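You operate a simulated robot arm through the tools that you are given. There is no shell and no other tool. Be economical: measure what you need, move in short steps, check, and stop when the job is done.

You are at the controls of a simulated robot arm. One attempt, no reset.

TASK
Put things in order on the top of the wooden bench. At the end: the blue rag is on the silver steel tray; the grey tall hub stands where the brown wire brush stood; the brown wire brush stands where the blue rag stood; the grey short billet from the top of the wooden bench is on the brown filter carton; whatever was shut is shut again. Leave all else as you found it, and nothing knocked over.

Only the result counts: the job must be done as asked and must still hold three seconds after the hand-in. Knocking over, shifting, dropping, spilling or breaking anything else fails it.

THE ROBOT
A 6-joint arm with a two-finger parallel gripper, fixed in place. Base frame: the origin is at the foot of the arm, x ahead of it, y to its left, z up; the work surface is at about z = 0.88. Units: m, rad, N and s.
With the tool pointing down near the work surface it reaches from about 0.24 to 0.64 m from the base axis. Its first joint turns from -1.152 to 1.152 rad. Payload 2.7 kg.
Tool frame: the origin (TCP) lies between the finger pads and is the grasp point; the fingertips stand 0.023 m ahead of it; z points along the fingers, y is the line along which they close. Largest opening 0.094 m; finger width 0.038, thickness 0.01; the body of the gripper, 0.054 by 0.096 m, starts 0.039 m behind the TCP.
Orientation is told as [roll, pitch, yaw] about the base's x, y, z axes, in that order, counted from this pose: with the fingers straight down and closing along the base's y, the tool's x points along the base's -x, its y along +y and its z along -z.

THE INTERFACE
- The arm moves only by the tool nudge_tool. Its argument "steps" is a list of rows, each an object (a shift or turn left out is 0, a gripper value left out holds the last) with "offset": the shift along the tool's x, y, z in units of 40 mm (1.0 is 40 mm), a list of three; "turn": the turn, a rotation vector about the tool's x, y, z in units of 5 degrees (1.0 is 5 degrees), a list of three. In form: [{"offset": [x, y, z], "turn": [ax, ay, az]}, ...]. A call has 1 to 8 rows; each row shifts and turns the commanded pose from where the row before left it, along the tool's axes as they then stand. "gripper" is the gripper command, from -1 (fully open) to 1 (shut), values between in proportion, set as the call begins (left out, the last holds). A call with a number of a shift or a turn outside -1 to 1 is refused whole. A row lasts 0.2 s, in which the tool goes at most 0.05 m and 0.15 rad; a call with a longer step from one row to the next is refused whole, and so is a gripper value outside its range. Where a pose cannot be reached the arm comes as near as it can. A force on the tool above 40 N (or 10 N above the force at the start of the call, whichever is more), or a blocked arm, ends the call early, and 0.2 s more pass. The fingers move at their own pace (about 0.045 m/s each) and stop on an object; they squeeze with about 26 N. The grip force told is the motor's: it shows also when the fingers shut on nothing. Time passes only in rows, and 0.2 s behind the last, so rows that do not move let the fingers close. The reply holds the time, the measured pose of the TCP, the force on the tool along the base axes, the opening and the grip force, in the units named above and with some noise, with the torque about the TCP (base axes, N m) and any sound that the robot's microphone picked up, and new pictures: "views" is both (left out), scene, wrist or none.
- Cameras (640 x 400 px; columns grow to the right, rows downward): "scene" is fixed at [0.0869, -0.4433, 1.4029]; the picture's right is [0.64, -0.77, 0.00], its down [-0.45, -0.37, -0.81] and it looks along [0.63, 0.52, -0.58] (base axes); focal length 292 px, centre (320, 200). "wrist" rides on the gripper at [0.086, 0.016, -0.075] in the tool frame; the picture's right is [-0.18, 0.98, 0.00], its down [-0.58, -0.11, -0.81] and it looks along [-0.79, -0.15, 0.59] (tool axes); focal length 243 px, centre (320, 200). There is no depth. A picture from a camera that has moved, and an enlarged one, comes with that camera's place and axes in the base frame and with its lens.
- inspect(camera, box): a new picture of the part [left, top, right, bottom] of that camera's present view, enlarged. It takes no simulated time.
- job_done(): hands the job in; it is judged then, once.

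Go step by step. Nothing tells you positions but the pictures and the camera data: compare them with the known pose of the tool, close in by small moves and look again before you grip or let go. The budget is 120 turns and 200 pictures, counting those below and the enlarged ones. Unless the task says otherwise, let go and move clear before handing in, and close with one line.

The tools are called after "Request:" as name(argument=value, ...) on one line, values as JSON. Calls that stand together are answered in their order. nudge_tool: Moves the arm, as the interface text tells. Its arguments: {"type":"object","properties":{"steps":{"type":"array","items":{"type":"object","properties":{"offset":{"type":"array","items":{"type":"number"}},"turn":{"type":"array","items":{"type":"number"}}}}},"gripper":{"type":"number"},"views":{"type":"string","enum":["both","scene","wrist","none"]}},"required":["steps"]} The other tools are called the same way: inspect (camera, box) takes an enlarged picture of a part of a camera's view; job_done () hands the job in.

At the start:

```text
t: 0.0
ee_pos: [0.464, 0.0251, 1.1669]
orientation: [0.001, 0.0, -0.001]
wrist_force: [0.2, 0.4, 0.6]
torque: [-0.04, 0.0, 0.0]
opening: 0.094
gripper_force: 0.1
```

scene: 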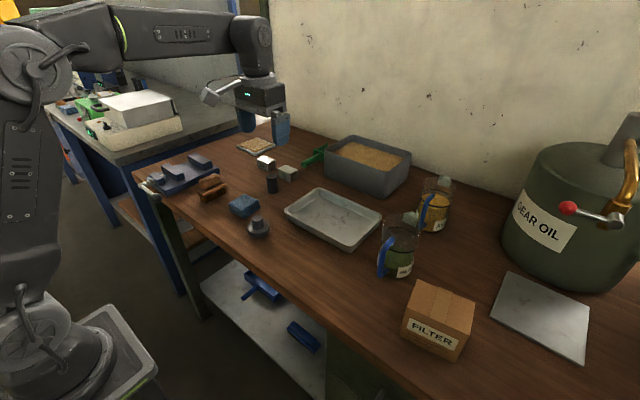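
wrist: 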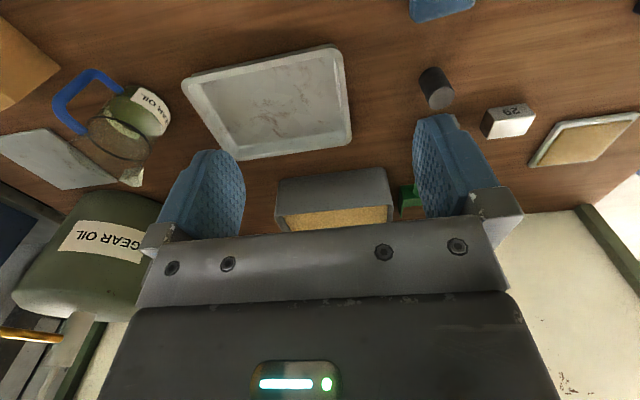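

I see a bench with a tray, blue rag, brown brush, a hub, small blocks, a carton and other items. I'll enlarge the crowded part first.

Request:
inspect(camera="scene", box=[130, 120, 330, 245])

Request:
inspect(camera="scene", box=[280, 160, 600, 360])

```text
3.20 times, centred on (230, 182) of scene
camera zoom: at [0.0869, -0.4433, 1.4029], right [0.64, -0.77, 0.0], down [-0.45, -0.37, -0.81], along [0.63, 0.52, -0.58], focal length 936 px, centre (608, 256)
```

zoom: 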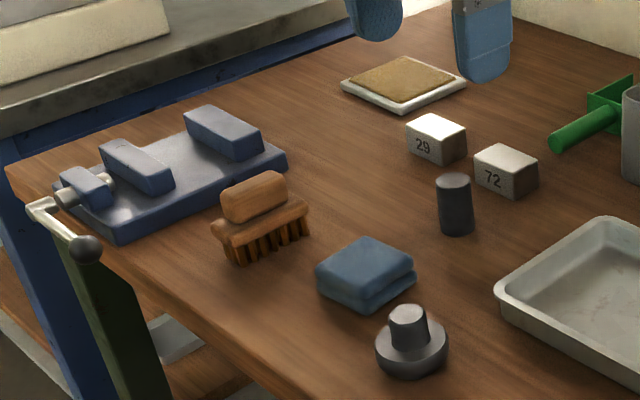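

```text
2.00 times, centred on (440, 260) of scene
camera zoom: at [0.0869, -0.4433, 1.4029], right [0.64, -0.77, 0.0], down [-0.45, -0.37, -0.81], along [0.63, 0.52, -0.58], focal length 585 px, centre (80, 80)
```

zoom: 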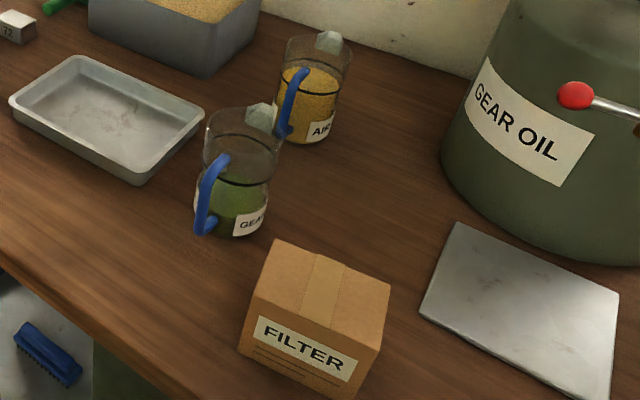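

The layout is clear: the dark cylinder must be the billet and the flanged part the hub. I'll pull the arm back and left so the wrist camera can see the rag, brush and hub.

Request:
nudge_tool(steps=[{"offset": [0.67, 0.72, 0.2]}, {"offset": [0.67, 0.72, 0.2]}, {"offset": [0.67, 0.72, 0.2]}, {"offset": [0.67, 0.72, 0.2]}, {"offset": [0.67, 0.72, 0.2]}], gripper=-1)

```text
t: 1.2
ee_pos: [0.3305, 0.1692, 1.1312]
orientation: [-0.001, 0.0, -0.001]
wrist_force: [-0.5, 0.1, 0.4]
torque: [0.02, -0.01, -0.03]
opening: 0.0938
gripper_force: 0.0
camera wrist: at [0.2442, 0.1855, 1.2053], right [0.19, 0.98, 0.0], down [0.58, -0.11, 0.81], along [0.79, -0.15, -0.59], focal length 243 px, centre (320, 200)
```

scene: 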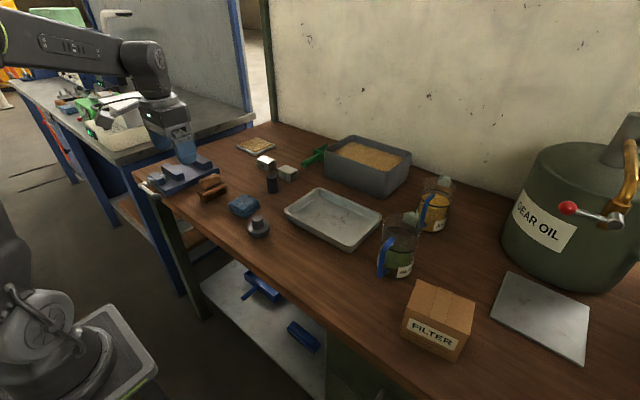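
wrist: 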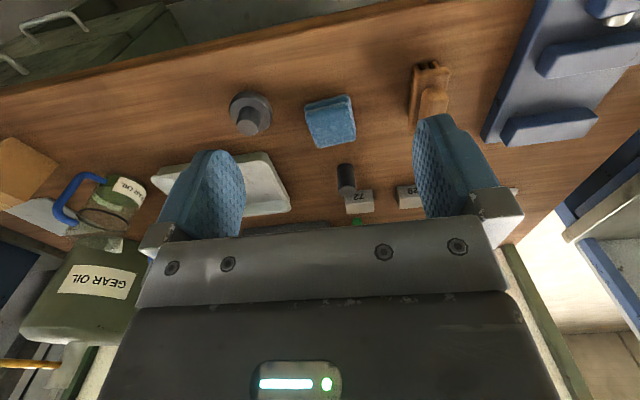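

The rag, hub and brush are all in the wrist view. I'll enlarge them to measure positions and angles.

Request:
inspect(camera="wrist", box=[200, 40, 480, 215])

```text
2.29 times, centred on (340, 128) of wrist
camera zoom: at [0.2442, 0.1855, 1.2053], right [0.19, 0.98, 0.0], down [0.58, -0.11, 0.81], along [0.79, -0.15, -0.59], focal length 555 px, centre (274, 366)
```

zoom: 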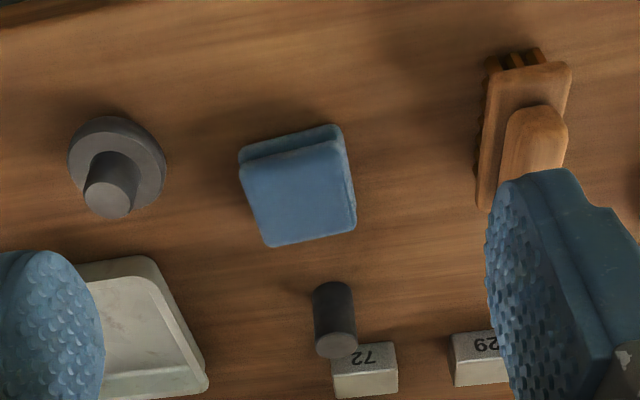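

I put the rag at about (0.47, 0.165) with a yaw of about +10°. I'll move over it at a safe height and look again.

Request:
nudge_tool(steps=[{"offset": [-0.7, -0.02, 0.6]}, {"offset": [-0.7, -0.02, 0.6]}, {"offset": [-0.7, -0.02, 0.6]}, {"offset": [-0.7, -0.02, 0.6]}, {"offset": [-0.7, -0.02, 0.6]}, {"turn": [0, 0, -1]}, {"turn": [0, 0, -1]}], gripper=-1)

```text
t: 2.8
ee_pos: [0.4705, 0.1655, 1.0069]
orientation: [0.0, 0.001, 0.175]
wrist_force: [-0.3, -0.3, -0.2]
torque: [-0.01, -0.02, -0.02]
opening: 0.094
gripper_force: 0.0
camera wrist: at [0.3825, 0.1668, 1.0819], right [0.01, 1.0, 0.0], down [0.59, -0.01, 0.81], along [0.81, -0.01, -0.59], focal length 243 px, centre (320, 200)
```

scene: 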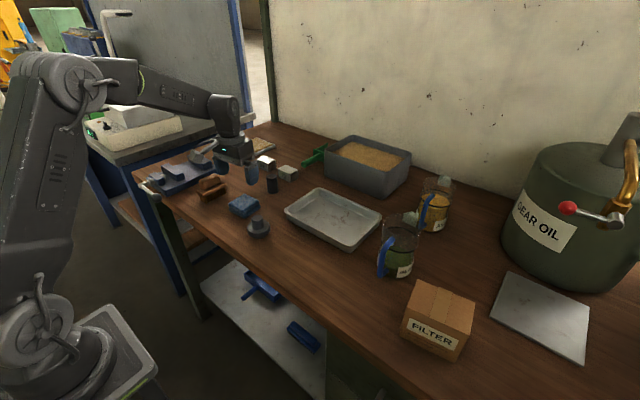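
wrist: 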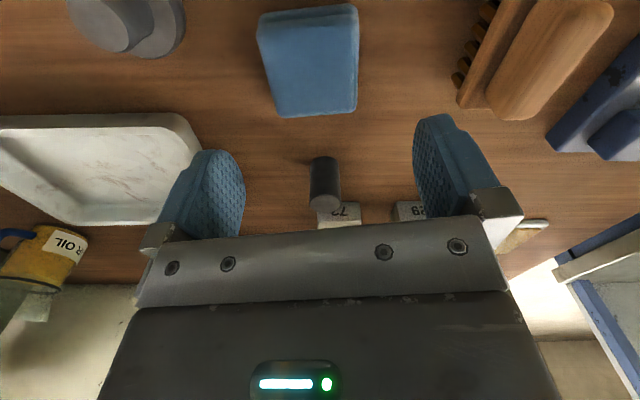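

The rag centre is nearer (0.467, 0.160) with a yaw of about 6°. I'll correct for that and go down part of the way.

Request:
nudge_tool(steps=[{"turn": [0, 0, 0.8]}, {"offset": [0.1, -0.13, 0.5]}, {"offset": [0, 0, 0.8]}], views="wrist")

```text
t: 3.6
ee_pos: [0.4661, 0.158, 0.9547]
orientation: [0.0, -0.001, 0.104]
wrist_force: [0.0, -0.1, 0.2]
torque: [0.01, 0.0, 0.04]
opening: 0.094
gripper_force: 0.1
camera wrist: at [0.3777, 0.1654, 1.0297], right [0.08, 1.0, 0.0], down [0.59, -0.05, 0.81], along [0.8, -0.07, -0.59], focal length 243 px, centre (320, 200)
```

wrist: 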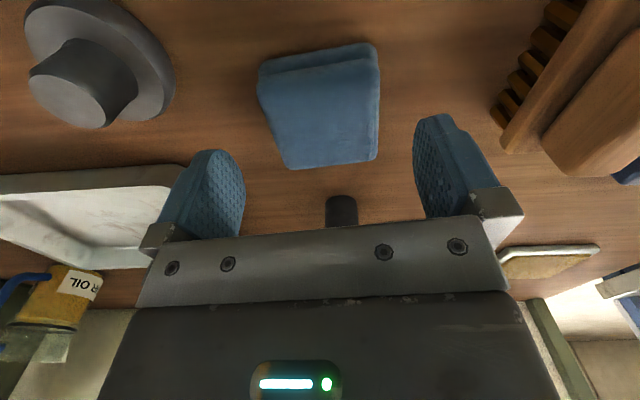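

The rag is centred between the fingers. I'll go down and grip it.

Request:
nudge_tool(steps=[{"offset": [0, 0, 0.6]}, {"offset": [0, 0, 0.55]}], views="wrist")

Request:
nudge_tool(steps=[{}, {}, {}, {}], gripper=1, views="wrist")

```text
t: 4.2
ee_pos: [0.4668, 0.1584, 0.9106]
orientation: [0.001, 0.0, 0.106]
wrist_force: [-0.3, -0.2, -0.1]
torque: [0.03, 0.02, 0.0]
opening: 0.0941
gripper_force: 0.0
camera wrist: at [0.3791, 0.1659, 0.9861], right [0.08, 1.0, 0.0], down [0.59, -0.05, 0.81], along [0.8, -0.06, -0.59], focal length 243 px, centre (320, 200)
```

wrist: 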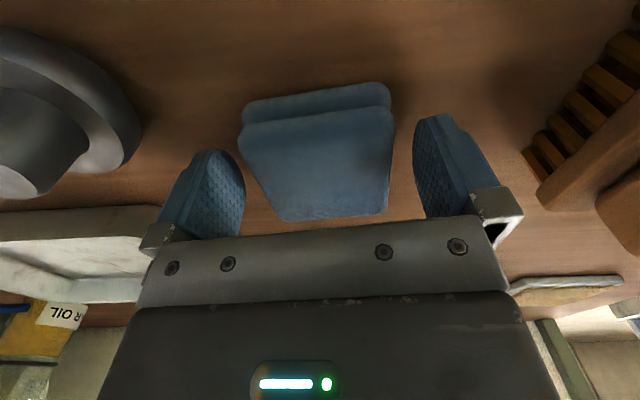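

```text
t: 5.2
ee_pos: [0.4686, 0.1578, 0.9106]
orientation: [0.001, -0.001, 0.104]
wrist_force: [0.1, 0.0, -0.2]
torque: [-0.01, 0.01, 0.0]
opening: 0.0677
gripper_force: 26.5
camera wrist: at [0.379, 0.1658, 0.9863], right [0.08, 1.0, 0.0], down [0.59, -0.05, 0.81], along [0.8, -0.06, -0.59], focal length 243 px, centre (320, 200)
```

wrist: 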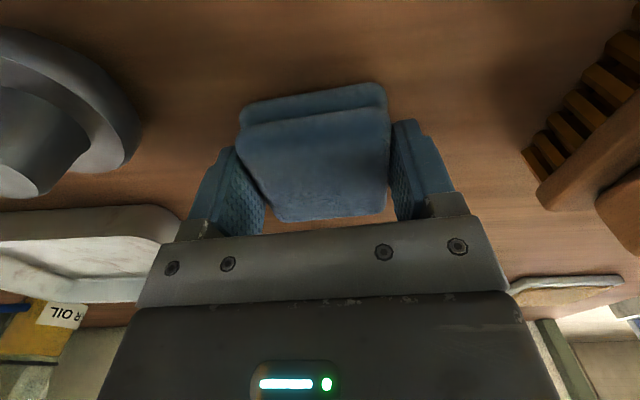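

The grip holds at 67.7 mm. I'll lift and carry the rag toward the tray.

Request:
nudge_tool(steps=[{"offset": [0, 0, -0.9]}, {"offset": [0, 0, -0.9]}, {"offset": [0, 0, -0.9]}], views="none")

Request:
nudge_tool(steps=[{"offset": [-0.38, -0.91, 0]}, {"offset": [-0.38, -0.91, 0]}, {"offset": [-0.38, -0.91, 0]}, {"offset": [-0.38, -0.91, 0]}, {"offset": [-0.38, -0.91, 0]}, {"offset": [-0.38, -0.91, 0]}])

```text
t: 6.0
ee_pos: [0.4676, 0.1599, 1.0194]
orientation: [0.001, 0.0, 0.105]
wrist_force: [0.1, -0.2, -0.9]
torque: [-0.01, 0.0, 0.0]
opening: 0.0672
gripper_force: 26.1
```

```text
t: 7.4
ee_pos: [0.5787, -0.0495, 1.0188]
orientation: [0.0, 0.0, 0.104]
wrist_force: [-0.2, -0.2, -0.9]
torque: [0.04, 0.01, 0.0]
opening: 0.0673
gripper_force: 26.0
camera wrist: at [0.4907, -0.042, 1.0933], right [0.08, 1.0, 0.0], down [0.59, -0.05, 0.81], along [0.8, -0.06, -0.59], focal length 243 px, centre (320, 200)
```

scene: 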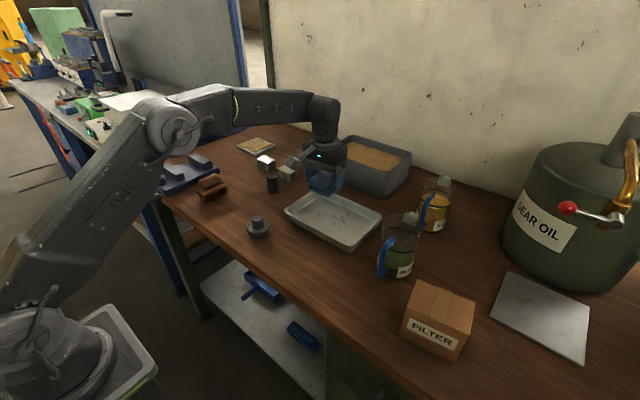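
wrist: 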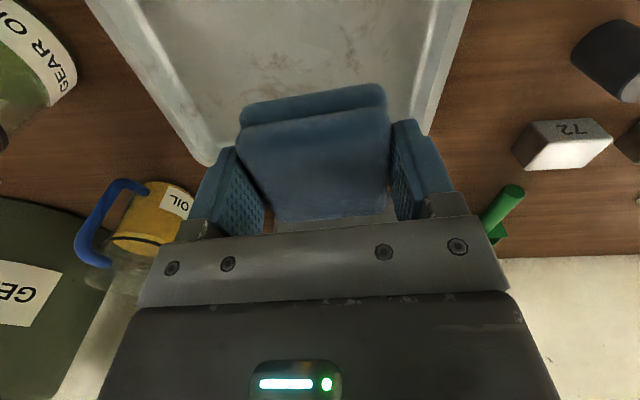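

The rag is over the tray but about 25 mm too close to the robot. I'll shift it to the tray centre and lower it.

Request:
nudge_tool(steps=[{"offset": [-0.64, -0.37, 0]}, {"offset": [0, 0, 0.7]}, {"offset": [0, 0, 0.7]}, {"offset": [0, 0, 0.5]}])

```text
t: 8.4
ee_pos: [0.6064, -0.0585, 0.9419]
orientation: [0.001, 0.0, 0.104]
wrist_force: [0.0, -0.1, -1.0]
torque: [-0.01, 0.0, 0.0]
opening: 0.0671
gripper_force: 26.6
camera wrist: at [0.5193, -0.0516, 1.0158], right [0.08, 1.0, 0.0], down [0.59, -0.05, 0.81], along [0.8, -0.06, -0.59], focal length 243 px, centre (320, 200)
```

scene: 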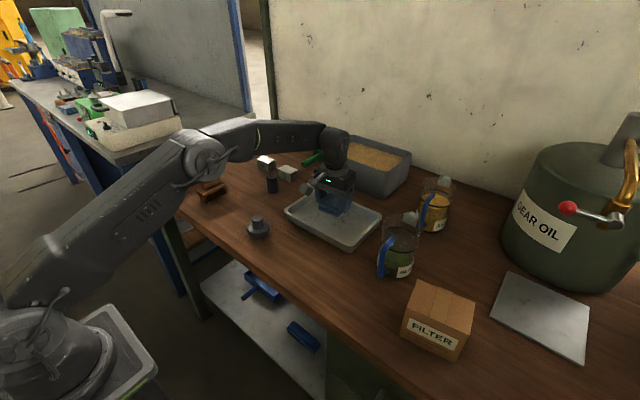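
wrist: 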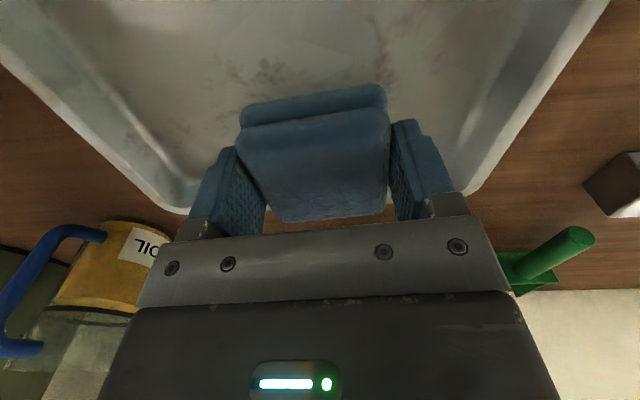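

It is centred left to right. I'll check the far rim clearance with an enlarged view.

Request:
inspect(camera="scene", box=[270, 150, 400, 260])

```text
3.64 times, centred on (335, 205) of scene
camera zoom: at [0.087, -0.4433, 1.4029], right [0.64, -0.77, 0.0], down [-0.45, -0.37, -0.81], along [0.63, 0.52, -0.58], focal length 1064 px, centre (266, 182)
```

zoom: 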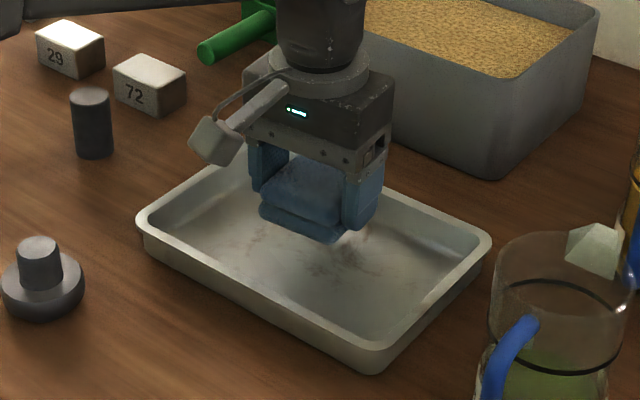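

It sits slightly too far back, so I'll bring it 10 mm nearer and lower it to the tray floor.

Request:
nudge_tool(steps=[{"offset": [0.27, -0.15, 0]}, {"offset": [0, 0, 0.3]}, {"offset": [0, 0, 0.25]}], views="none")

Request:
nudge_tool(steps=[{"offset": [0, 0, 0.08]}, {"offset": [0, 0, 0.05]}], views="scene")

```text
t: 9.2
ee_pos: [0.5979, -0.0668, 0.9205]
orientation: [0.001, 0.0, 0.104]
wrist_force: [0.1, -1.1, -0.9]
torque: [-0.01, -0.02, -0.01]
opening: 0.0672
gripper_force: 26.3
```

```text
t: 9.8
ee_pos: [0.5995, -0.0662, 0.9158]
orientation: [-0.001, -0.002, 0.104]
wrist_force: [-3.9, 0.1, 9.1]
torque: [0.09, 0.26, 0.04]
opening: 0.0674
gripper_force: 26.7
```

scene: 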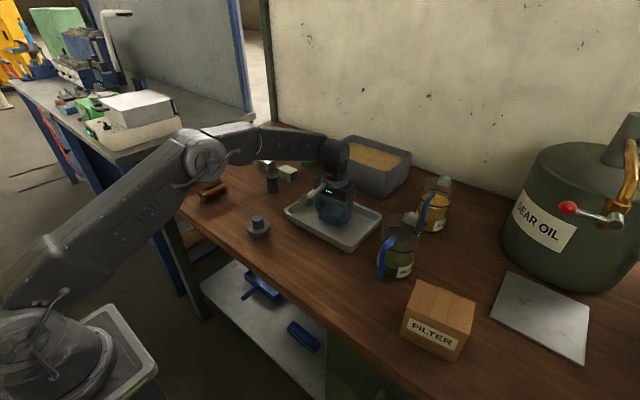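

The rag is touching the tray floor. I'll release it and lift away.

Request:
nudge_tool(steps=[{}, {}, {}], gripper=-1, views="none")

Request:
nudge_tool(steps=[{"offset": [0, 0, -0.6]}, {"offset": [0, 0, -0.8]}, {"offset": [0, 0, -0.9]}, {"offset": [0, 0, -0.9]}], views="both")

```text
t: 10.6
ee_pos: [0.5987, -0.067, 0.9138]
orientation: [-0.001, 0.0, 0.105]
wrist_force: [-0.7, -0.4, 0.8]
torque: [-0.01, 0.0, 0.01]
opening: 0.0942
gripper_force: 0.1
```

```text
t: 11.6
ee_pos: [0.5985, -0.0672, 1.0426]
orientation: [0.0, -0.001, 0.105]
wrist_force: [0.3, -0.6, -0.3]
torque: [0.02, 0.02, -0.01]
opening: 0.094
gripper_force: 0.1
camera wrist: at [0.5118, -0.0597, 1.1177], right [0.08, 1.0, 0.0], down [0.59, -0.05, 0.81], along [0.8, -0.06, -0.59], focal length 243 px, centre (320, 200)
```

scene: 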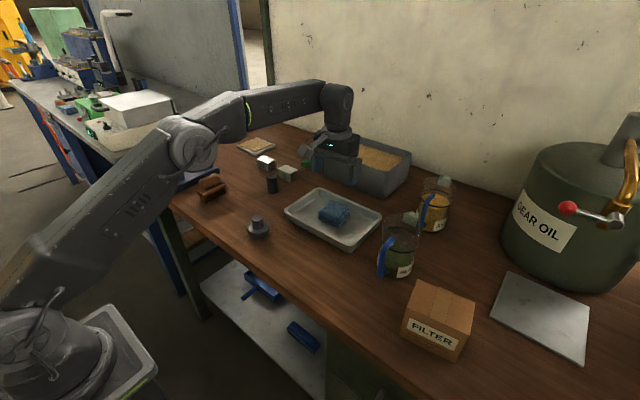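
wrist: 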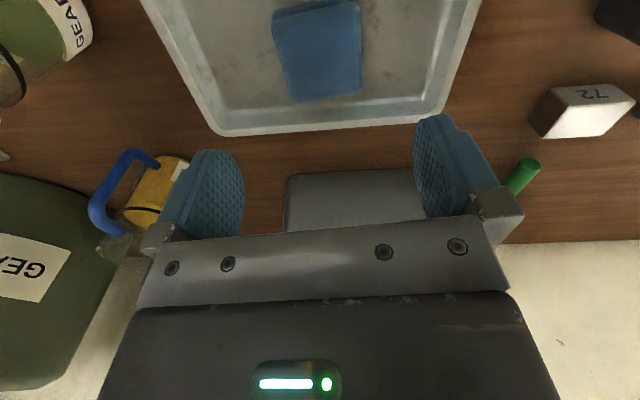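

The rag is safely in the tray. Next is the brush, so I'll move over to look at it.

Request:
nudge_tool(steps=[{"offset": [0.4, 0.91, 0]}, {"offset": [0.4, 0.91, 0]}, {"offset": [0.4, 0.91, 0]}, {"offset": [0.4, 0.91, 0]}, {"offset": [0.4, 0.91, 0]}], views="none")

Request:
nudge_tool(steps=[{"offset": [0.4, 0.91, 0]}, {"offset": [0.4, 0.91, 0]}, {"offset": [0.4, 0.91, 0]}, {"offset": [0.4, 0.91, 0]}, {"offset": [0.4, 0.91, 0]}])

```text
t: 12.8
ee_pos: [0.5, 0.1048, 1.0422]
orientation: [0.0, 0.001, 0.104]
wrist_force: [0.9, 0.1, -0.3]
torque: [-0.02, -0.01, 0.02]
opening: 0.0942
gripper_force: 0.0
```

```text
t: 14.0
ee_pos: [0.4005, 0.2783, 1.0454]
orientation: [0.0, 0.001, 0.102]
wrist_force: [-0.6, 1.5, 0.2]
torque: [-0.01, 0.01, -0.03]
opening: 0.0941
gripper_force: 0.3
camera wrist: at [0.3129, 0.2859, 1.1202], right [0.08, 1.0, 0.0], down [0.59, -0.05, 0.81], along [0.8, -0.07, -0.59], focal length 243 px, centre (320, 200)
```

scene: 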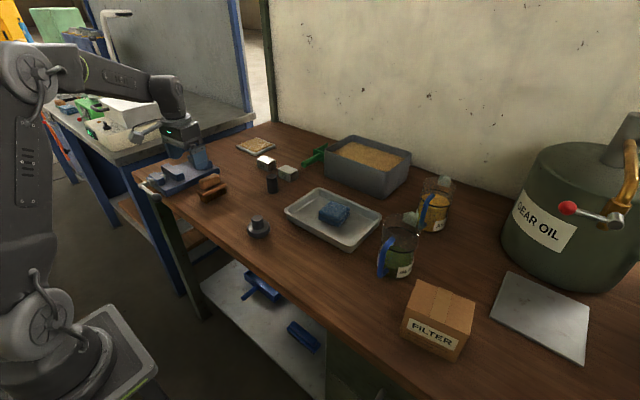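
wrist: 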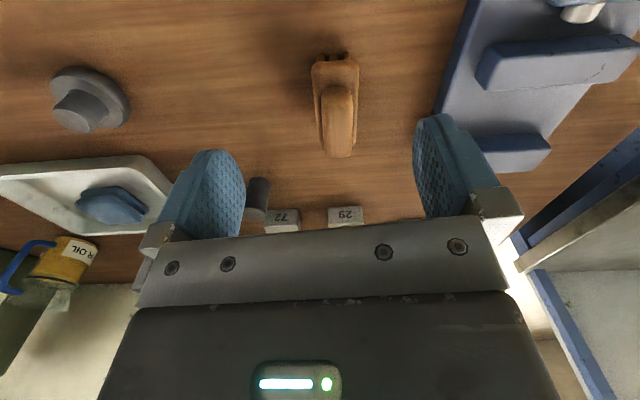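

Request:
inspect(camera="wrist", box=[260, 30, 420, 170])

Request:
inspect(camera="scene", box=[130, 140, 290, 250])

```text
2.86 times, centred on (340, 100) of wrist
camera zoom: at [0.3129, 0.2859, 1.1202], right [0.08, 1.0, 0.0], down [0.59, -0.05, 0.81], along [0.8, -0.07, -0.59], focal length 693 px, centre (263, 486)
```

zoom: 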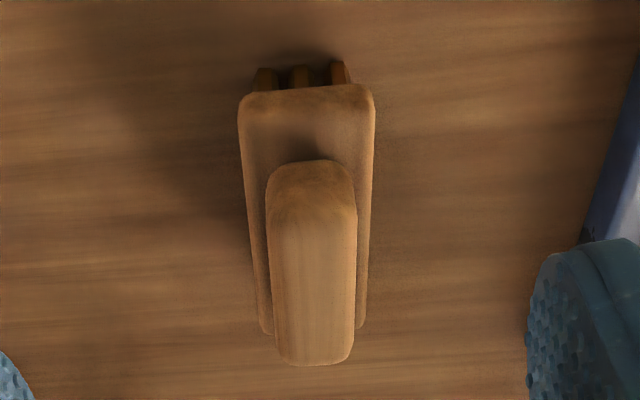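

```text
3.64 times, centred on (210, 195) of scene
camera zoom: at [0.0869, -0.4433, 1.4029], right [0.64, -0.77, 0.0], down [-0.45, -0.37, -0.81], along [0.63, 0.52, -0.58], focal length 1064 px, centre (720, 218)
```

zoom: 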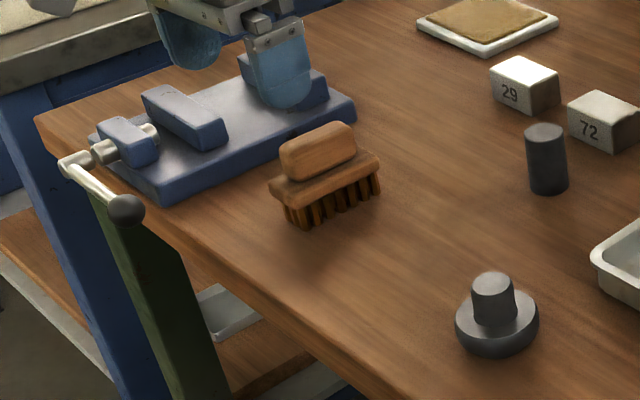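

The brush is aligned with x (about 85 by 37 mm), centred near (0.446, 0.289) with yaw 0. I'll align above it.

Request:
nudge_tool(steps=[{"turn": [0, 0, 0.6]}, {"turn": [0, 0, 0.6]}, {"offset": [-0.57, 0.13, 0.4]}, {"offset": [-0.57, 0.13, 0.6]}, {"offset": [0, 0, 0.6]}], views="wrist")

```text
t: 15.2
ee_pos: [0.4478, 0.2888, 0.9796]
orientation: [0.0, 0.002, 0.0]
wrist_force: [0.8, -0.3, -0.5]
torque: [0.0, 0.01, 0.0]
opening: 0.0942
gripper_force: 0.0
camera wrist: at [0.3618, 0.3054, 1.0528], right [0.18, 0.98, 0.0], down [0.58, -0.11, 0.81], along [0.79, -0.15, -0.59], focal length 243 px, centre (320, 200)
```

wrist: 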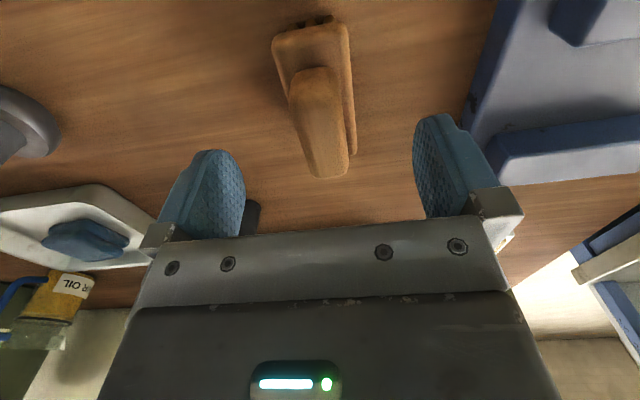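

Alignment is good. I'll go down to the plate height and grip the brush.

Request:
nudge_tool(steps=[{"offset": [0.03, 0.04, 0.6]}, {"offset": [0, 0, 0.6]}, {"offset": [0, 0, 0.44]}], views="wrist")

Request:
nudge_tool(steps=[{}, {}, {}, {}], gripper=1, views="wrist")

```text
t: 16.0
ee_pos: [0.4456, 0.2886, 0.913]
orientation: [-0.002, -0.002, 0.001]
wrist_force: [-0.3, -0.2, 1.7]
torque: [0.02, -0.02, 0.01]
opening: 0.0941
gripper_force: 0.0
camera wrist: at [0.359, 0.3059, 0.9877], right [0.18, 0.98, 0.0], down [0.58, -0.11, 0.81], along [0.79, -0.15, -0.59], focal length 243 px, centre (320, 200)
```

wrist: 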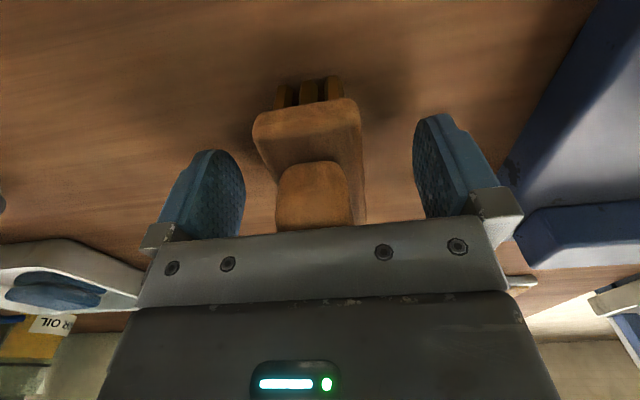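

```text
t: 17.0
ee_pos: [0.4457, 0.2888, 0.9132]
orientation: [-0.001, 0.0, 0.0]
wrist_force: [0.1, 0.0, -1.0]
torque: [0.05, -0.03, -0.02]
opening: 0.0399
gripper_force: 26.3
camera wrist: at [0.359, 0.3059, 0.9878], right [0.18, 0.98, 0.0], down [0.58, -0.11, 0.81], along [0.79, -0.15, -0.59], focal length 243 px, centre (320, 200)
```

wrist: 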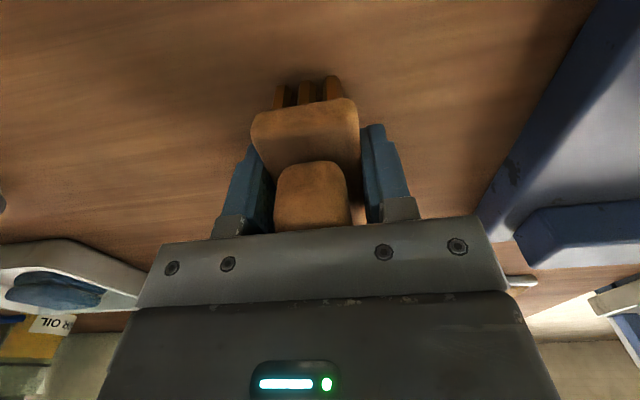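

The brush is held. I'll lift it, carry it to where the rag was (0.467, 0.1585), and lower it most of the way.

Request:
nudge_tool(steps=[{"offset": [0, 0, -0.9]}, {"offset": [0, 0, -0.9]}, {"offset": [-0.133, -0.812, 0]}, {"offset": [-0.133, -0.812, 0]}, {"offset": [-0.133, -0.812, 0]}, {"offset": [-0.133, -0.812, 0]}, {}])

```text
t: 18.6
ee_pos: [0.4648, 0.1614, 0.9874]
orientation: [0.002, 0.0, 0.001]
wrist_force: [0.4, 1.1, -1.2]
torque: [0.05, 0.0, -0.01]
opening: 0.0395
gripper_force: 25.9
camera wrist: at [0.3777, 0.1775, 1.062], right [0.18, 0.98, 0.0], down [0.58, -0.11, 0.81], along [0.79, -0.15, -0.59], focal length 243 px, centre (320, 200)
```

scene: 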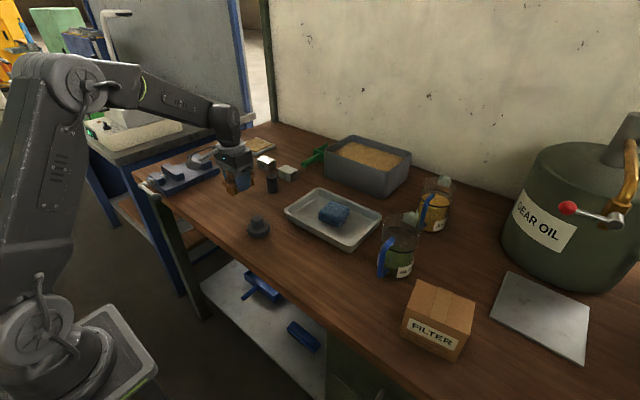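
wrist: 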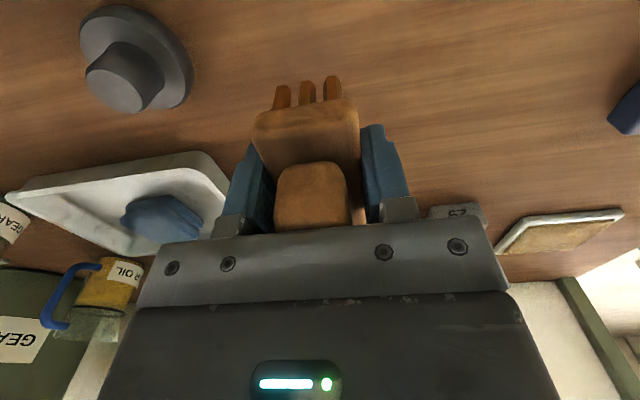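

I'm over the rag's old place. I'll lower the brush to the bench.

Request:
nudge_tool(steps=[{"offset": [-0.02, -0.03, 0.6]}, {"offset": [0, 0, 0.6]}, {"offset": [0, 0, 0.4]}, {"offset": [0, 0, 0.1]}], views="none")

Request:
nudge_tool(steps=[{"offset": [0, 0, 0.07]}, {"offset": [0, 0, 0.07]}], views="wrist")

```text
t: 19.6
ee_pos: [0.467, 0.1569, 0.9163]
orientation: [0.0, 0.001, 0.0]
wrist_force: [0.2, 0.4, -0.9]
torque: [0.01, 0.0, 0.01]
opening: 0.0396
gripper_force: 26.0
```

```text
t: 20.2
ee_pos: [0.467, 0.1594, 0.9123]
orientation: [0.0, -0.003, 0.0]
wrist_force: [-2.6, -1.6, 9.5]
torque: [-0.08, 0.45, 0.05]
opening: 0.0398
gripper_force: 26.0
camera wrist: at [0.3804, 0.1753, 0.9877], right [0.18, 0.98, 0.0], down [0.58, -0.11, 0.81], along [0.79, -0.15, -0.59], focal length 243 px, centre (320, 200)
```

wrist: 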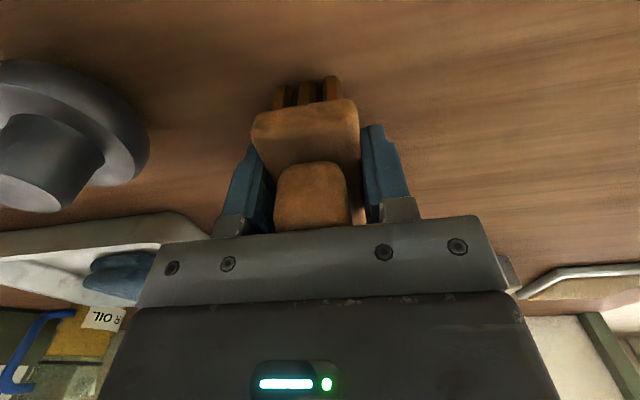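

The brush is standing on the bench. I'll release it and go up.

Request:
nudge_tool(steps=[{}, {}, {}], gripper=-1, views="none")

Request:
nudge_tool(steps=[{"offset": [0, 0, -0.6]}, {"offset": [0, 0, -0.9]}, {"offset": [0, 0, -0.9]}, {"offset": [0.2, -0.9, 0]}, {"offset": [0.2, -0.9, 0]}, {"offset": [0.2, -0.9, 0]}, {"offset": [0.2, 0, 0]}])

```text
t: 21.0
ee_pos: [0.4676, 0.1588, 0.9128]
orientation: [-0.001, -0.001, -0.001]
wrist_force: [0.6, -0.7, 11.6]
torque: [0.01, 0.04, 0.01]
opening: 0.0939
gripper_force: 0.0
```

```text
t: 22.6
ee_pos: [0.4328, 0.0493, 1.0063]
orientation: [0.001, 0.001, 0.0]
wrist_force: [-0.6, -0.4, 0.2]
torque: [0.02, -0.01, -0.03]
opening: 0.0939
gripper_force: 0.1
camera wrist: at [0.3461, 0.0658, 1.0808], right [0.18, 0.98, 0.0], down [0.58, -0.11, 0.81], along [0.79, -0.15, -0.59], focal length 243 px, centre (320, 200)
```

scene: 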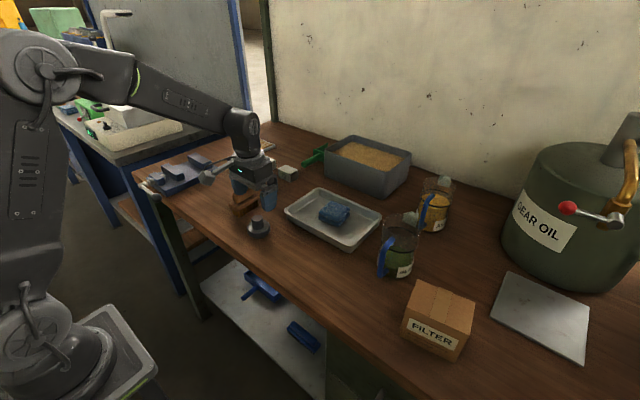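
wrist: 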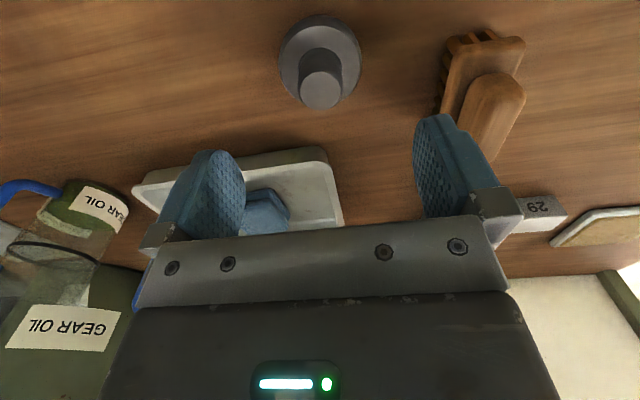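

The hub is near (0.428, 0.050), with a flange about 59 mm across and a top around z 0.935. I'll align and go down part way.

Request:
nudge_tool(steps=[{"offset": [0.12, 0.02, 0.4]}, {"offset": [0, 0, 0.9]}], views="wrist")

Request:
inspect(camera="scene", box=[210, 170, 310, 250])

```text
t: 23.2
ee_pos: [0.4285, 0.0502, 0.9554]
orientation: [0.0, 0.0, 0.0]
wrist_force: [-0.1, 0.0, -0.1]
torque: [0.0, 0.02, -0.01]
opening: 0.0942
gripper_force: 0.1
camera wrist: at [0.3419, 0.0665, 1.0298], right [0.18, 0.98, 0.0], down [0.58, -0.11, 0.81], along [0.79, -0.15, -0.59], focal length 243 px, centre (320, 200)
```

wrist: 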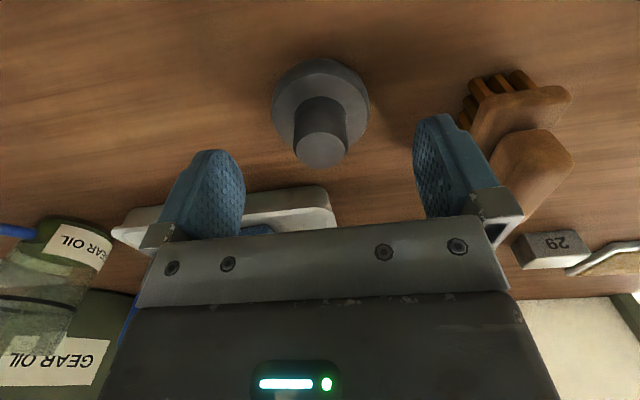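

```text
5.00 times, centred on (260, 210) of scene
camera zoom: at [0.0869, -0.4433, 1.4029], right [0.64, -0.77, 0.0], down [-0.45, -0.37, -0.81], along [0.63, 0.52, -0.58], focal length 1462 px, centre (620, 150)
```

zoom: 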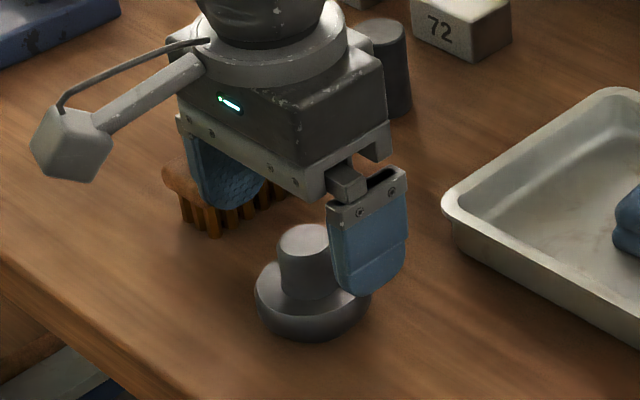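

Hub centre is about (0.425, 0.051). I'll make a small correction, go down and grip the flange.

Request:
nudge_tool(steps=[{"offset": [0.09, 0.02, 0.5]}, {"offset": [0, 0, 0.4]}, {"offset": [0, 0, 0.3]}], views="both")

```text
t: 24.0
ee_pos: [0.4263, 0.0512, 0.9064]
orientation: [-0.001, 0.001, -0.001]
wrist_force: [0.0, -0.2, 0.0]
torque: [-0.02, 0.01, -0.03]
opening: 0.0939
gripper_force: 0.2
camera wrist: at [0.3395, 0.0693, 0.9819], right [0.18, 0.98, 0.0], down [0.58, -0.11, 0.81], along [0.79, -0.15, -0.59], focal length 243 px, centre (320, 200)
```

scene: 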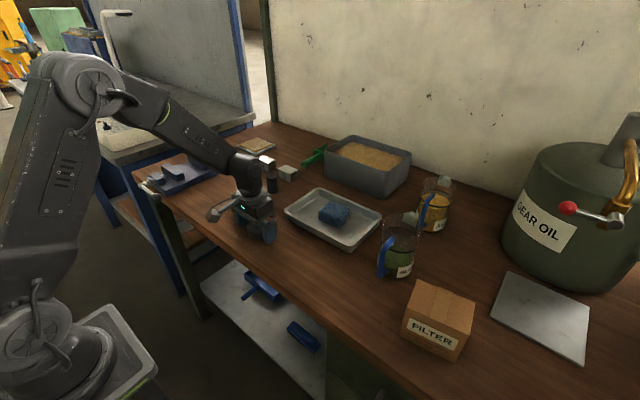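
wrist: 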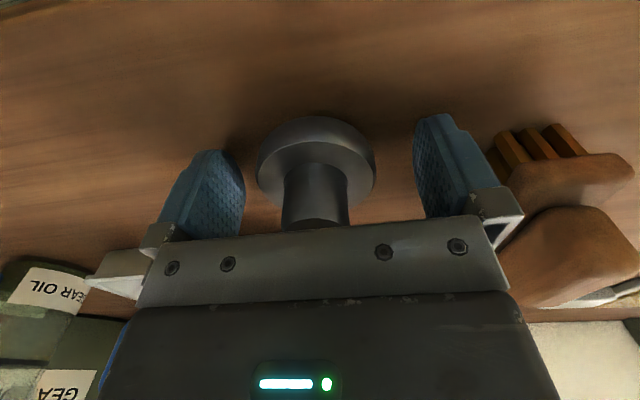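

The hub is between the fingers. I'll close.

Request:
nudge_tool(steps=[{}, {}, {}, {}], gripper=1, views="none")

Request:
nudge_tool(steps=[{"offset": [0, 0, -0.5]}, {"offset": [0, 0, -0.5]}], views="both")

```text
t: 25.0
ee_pos: [0.4261, 0.0524, 0.9084]
orientation: [0.001, -0.001, 0.001]
wrist_force: [1.3, -1.0, 0.2]
torque: [-0.08, 0.03, 0.0]
opening: 0.0595
gripper_force: 25.6
```

```text
t: 25.6
ee_pos: [0.4268, 0.0531, 0.9476]
orientation: [-0.001, 0.001, -0.002]
wrist_force: [0.0, 0.3, -6.1]
torque: [-0.02, 0.0, -0.01]
opening: 0.0596
gripper_force: 26.1
camera wrist: at [0.34, 0.0695, 1.0213], right [0.18, 0.98, 0.0], down [0.58, -0.11, 0.81], along [0.79, -0.15, -0.59], focal length 243 px, centre (320, 200)
```

scene: 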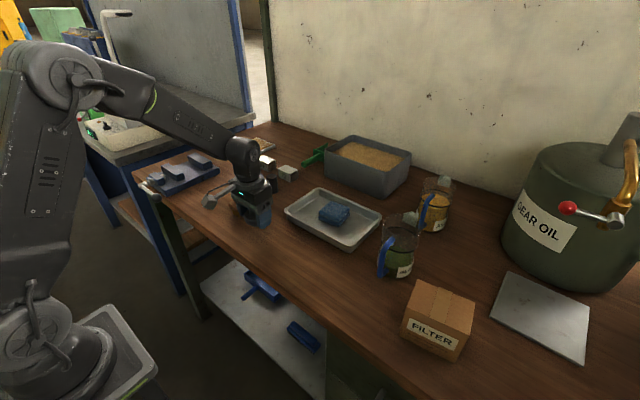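
wrist: 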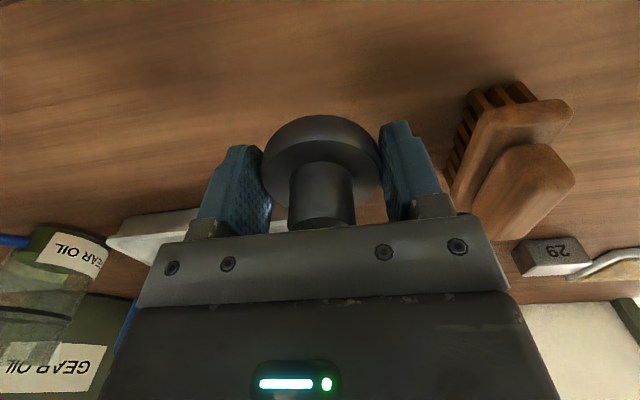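

The hub is held (about 0.6 kg). I'll lift it higher, pass over the brush and go to the brush's old place at (0.446, 0.2885).

Request:
nudge_tool(steps=[{"offset": [0, 0, -0.9]}, {"offset": [0, 0, -0.9]}], views="none")

Request:
nudge_tool(steps=[{"offset": [-0.07, 0.843, 0]}, {"offset": [-0.07, 0.843, 0]}, {"offset": [-0.07, 0.843, 0]}, {"offset": [-0.07, 0.843, 0]}, {"offset": [-0.07, 0.843, 0]}, {"offset": [-0.07, 0.843, 0]}, {"offset": [-0.07, 0.843, 0]}, {}])

```text
t: 26.2
ee_pos: [0.4224, 0.053, 1.0187]
orientation: [0.0, 0.0, 0.0]
wrist_force: [-0.8, 0.0, -5.7]
torque: [0.01, 0.0, 0.02]
opening: 0.0597
gripper_force: 25.9
```

```text
t: 28.0
ee_pos: [0.4472, 0.2862, 1.0224]
orientation: [0.0, 0.001, 0.0]
wrist_force: [-1.1, 0.5, -6.8]
torque: [0.0, 0.05, -0.03]
opening: 0.0598
gripper_force: 26.3
camera wrist: at [0.3613, 0.3033, 1.0966], right [0.18, 0.98, 0.0], down [0.58, -0.11, 0.81], along [0.79, -0.15, -0.59], focal length 243 px, centre (320, 200)
```

scene: 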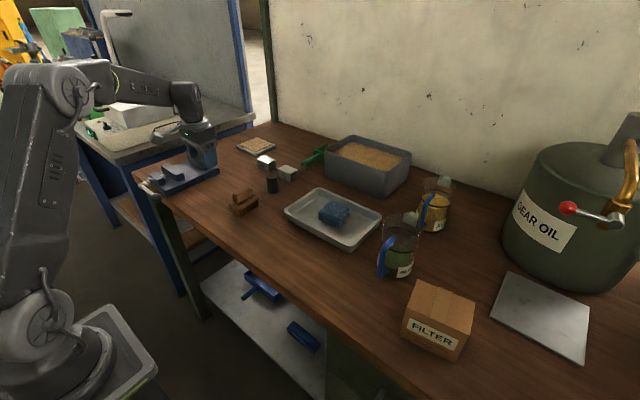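
wrist: 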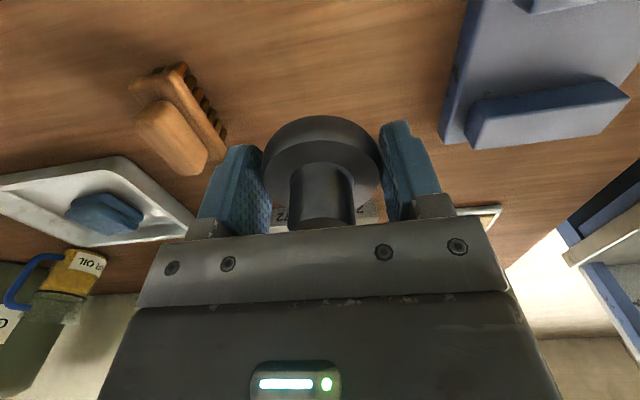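

I'm over the brush's old spot. I'll lower the hub.

Request:
nudge_tool(steps=[{"offset": [0.02, 0.05, 0.8]}, {"offset": [0, 0, 0.8]}, {"offset": [0, 0, 0.7]}, {"offset": [0, 0, 0.3]}, {"offset": [0, 0, 0.1]}], views="none")

Request:
nudge_tool(steps=[{"offset": [0, 0, 0.08]}, {"offset": [0, 0, 0.07]}], views="wrist")

```text
t: 29.2
ee_pos: [0.4459, 0.2902, 0.9115]
orientation: [-0.001, -0.002, 0.0]
wrist_force: [0.4, 0.3, -6.0]
torque: [0.01, 0.03, -0.01]
opening: 0.0598
gripper_force: 26.0
```

```text
t: 29.8
ee_pos: [0.4445, 0.2909, 0.9079]
orientation: [0.003, -0.002, 0.0]
wrist_force: [-1.9, -3.4, 6.1]
torque: [-0.18, 0.31, 0.04]
opening: 0.0597
gripper_force: 25.8
camera wrist: at [0.3578, 0.3069, 0.982], right [0.18, 0.98, 0.0], down [0.58, -0.11, 0.81], along [0.79, -0.15, -0.59], focal length 243 px, centre (320, 200)
```

wrist: 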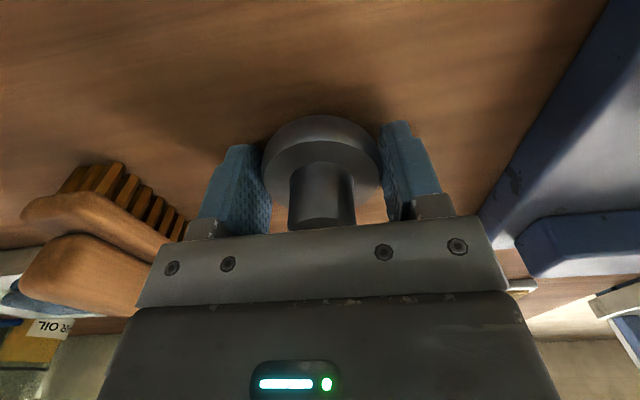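

The hub has touched the bench. I'll release it and rise.

Request:
nudge_tool(steps=[{}, {}, {}], gripper=-1, views="none")

Request:
nudge_tool(steps=[{"offset": [0, 0, -0.5]}, {"offset": [0, 0, -0.9]}, {"offset": [0, 0, -0.9]}, {"offset": [0, 0, -0.5]}, {"offset": [-0.5, -0.8, 0]}, {"offset": [-0.5, -0.8, 0]}, {"offset": [-0.5, -0.8, 0]}])

```text
t: 30.6
ee_pos: [0.4456, 0.2892, 0.907]
orientation: [-0.001, 0.0, 0.001]
wrist_force: [-0.1, -0.3, -0.4]
torque: [-0.01, 0.04, -0.01]
opening: 0.094
gripper_force: 0.0
```

```text
t: 32.2
ee_pos: [0.5081, 0.1941, 1.0157]
orientation: [0.0, 0.0, -0.003]
wrist_force: [0.1, -0.3, -0.4]
torque: [-0.04, 0.0, 0.02]
opening: 0.0939
gripper_force: 0.0
camera wrist: at [0.4217, 0.2117, 1.0917], right [0.18, 0.98, 0.0], down [0.58, -0.11, 0.81], along [0.79, -0.15, -0.59], focal length 243 px, centre (320, 200)
```

scene: 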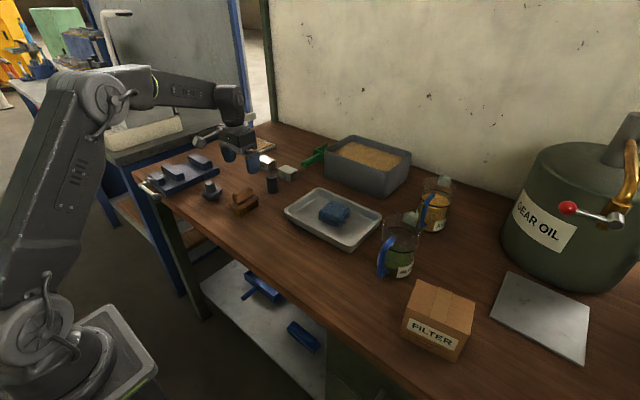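
wrist: 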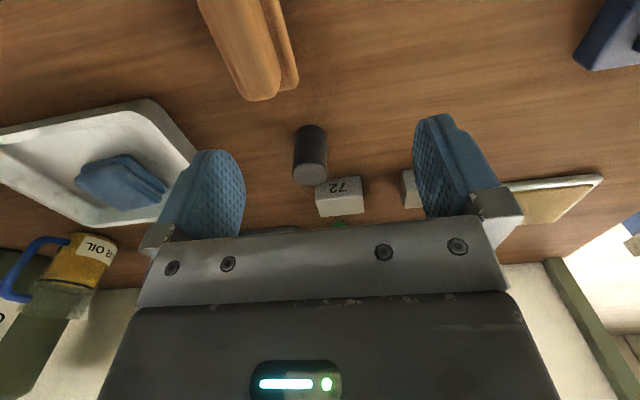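

The hub and brush look right. The billet is near (0.590, 0.169), about 52 mm tall. I'll align above it.

Request:
nudge_tool(steps=[{"offset": [-0.68, -0.21, 0.1]}, {"offset": [-0.68, -0.21, 0.1]}, {"offset": [-0.68, -0.21, 0.3]}, {}], views="wrist")

Request:
inspect(camera="scene", box=[180, 110, 320, 220])

```text
t: 33.2
ee_pos: [0.5891, 0.1691, 0.9971]
orientation: [-0.001, 0.001, -0.001]
wrist_force: [0.8, 0.5, 0.0]
torque: [0.02, 0.02, 0.0]
opening: 0.0938
gripper_force: 0.0
camera wrist: at [0.5019, 0.186, 1.0717], right [0.18, 0.98, 0.0], down [0.58, -0.11, 0.81], along [0.79, -0.15, -0.59], focal length 243 px, centre (320, 200)
```

wrist: 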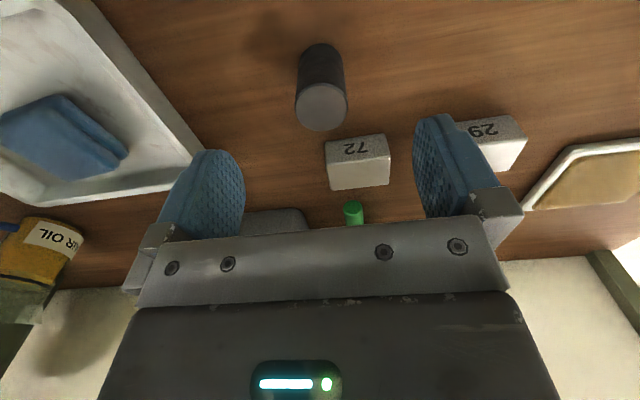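

```text
3.64 times, centred on (250, 165) of scene
camera zoom: at [0.0869, -0.4433, 1.4029], right [0.64, -0.77, 0.0], down [-0.45, -0.37, -0.81], along [0.63, 0.52, -0.58], focal length 1064 px, centre (574, 327)
```

zoom: 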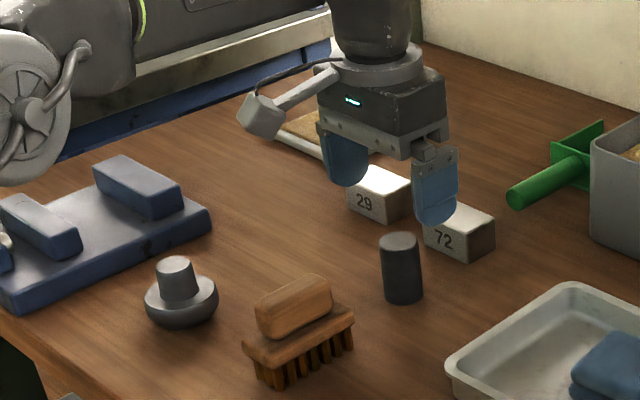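

Aligned. I'll go down around the billet and grip it.

Request:
nudge_tool(steps=[{"offset": [0, 0.02, 0.7]}, {"offset": [0, 0, 0.7]}, {"offset": [0, 0, 0.5]}, {"offset": [0, 0, 0.22]}], views="wrist")

Request:
nudge_tool(steps=[{}, {}, {}, {}, {}], gripper=1, views="none")

Request:
nudge_tool(steps=[{"offset": [0, 0, -0.5]}, {"offset": [0, 0, -0.8]}, {"offset": [0, 0, -0.8]}])

```text
t: 34.2
ee_pos: [0.587, 0.1692, 0.913]
orientation: [0.0, 0.0, 0.001]
wrist_force: [-0.2, -0.4, 0.1]
torque: [0.01, 0.0, -0.02]
opening: 0.094
gripper_force: 0.0
camera wrist: at [0.5007, 0.1859, 0.9861], right [0.18, 0.98, 0.0], down [0.58, -0.11, 0.81], along [0.79, -0.15, -0.59], focal length 243 px, centre (320, 200)
```

wrist: 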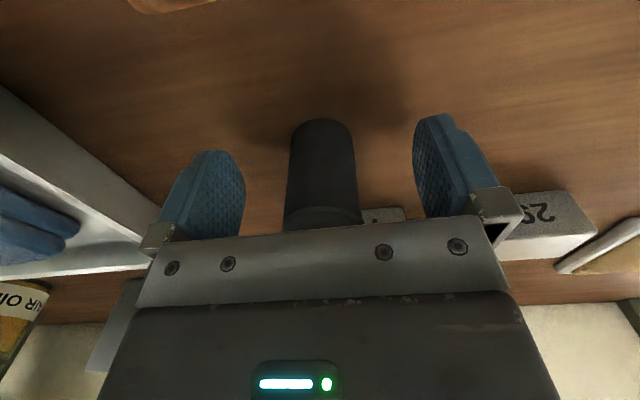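

```text
t: 35.4
ee_pos: [0.587, 0.169, 0.9114]
orientation: [-0.001, -0.001, -0.001]
wrist_force: [1.1, 0.7, 0.2]
torque: [-0.02, -0.02, 0.0]
opening: 0.0335
gripper_force: 26.1
```

```text
t: 36.2
ee_pos: [0.5871, 0.1673, 0.9961]
orientation: [0.0, -0.002, -0.001]
wrist_force: [-0.2, 0.0, -3.3]
torque: [-0.01, 0.0, -0.03]
opening: 0.0338
gripper_force: 26.2
camera wrist: at [0.5004, 0.1837, 1.0705], right [0.18, 0.98, 0.0], down [0.58, -0.11, 0.81], along [0.79, -0.15, -0.59], focal length 243 px, centre (320, 200)
```

scene: 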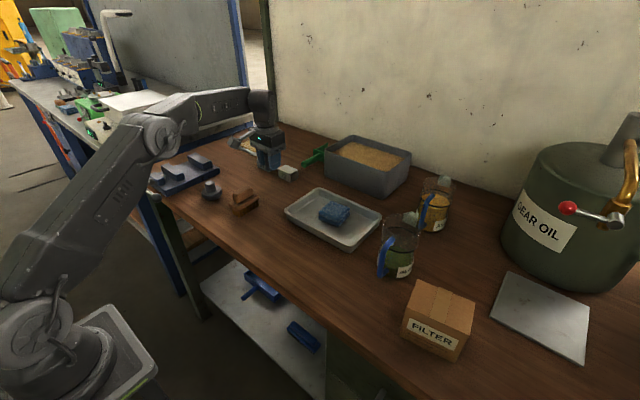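
wrist: 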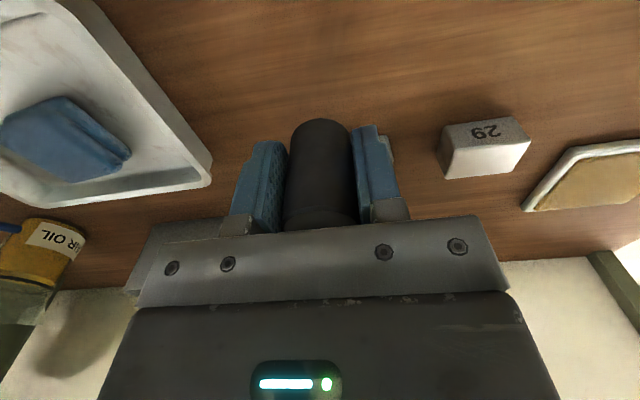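

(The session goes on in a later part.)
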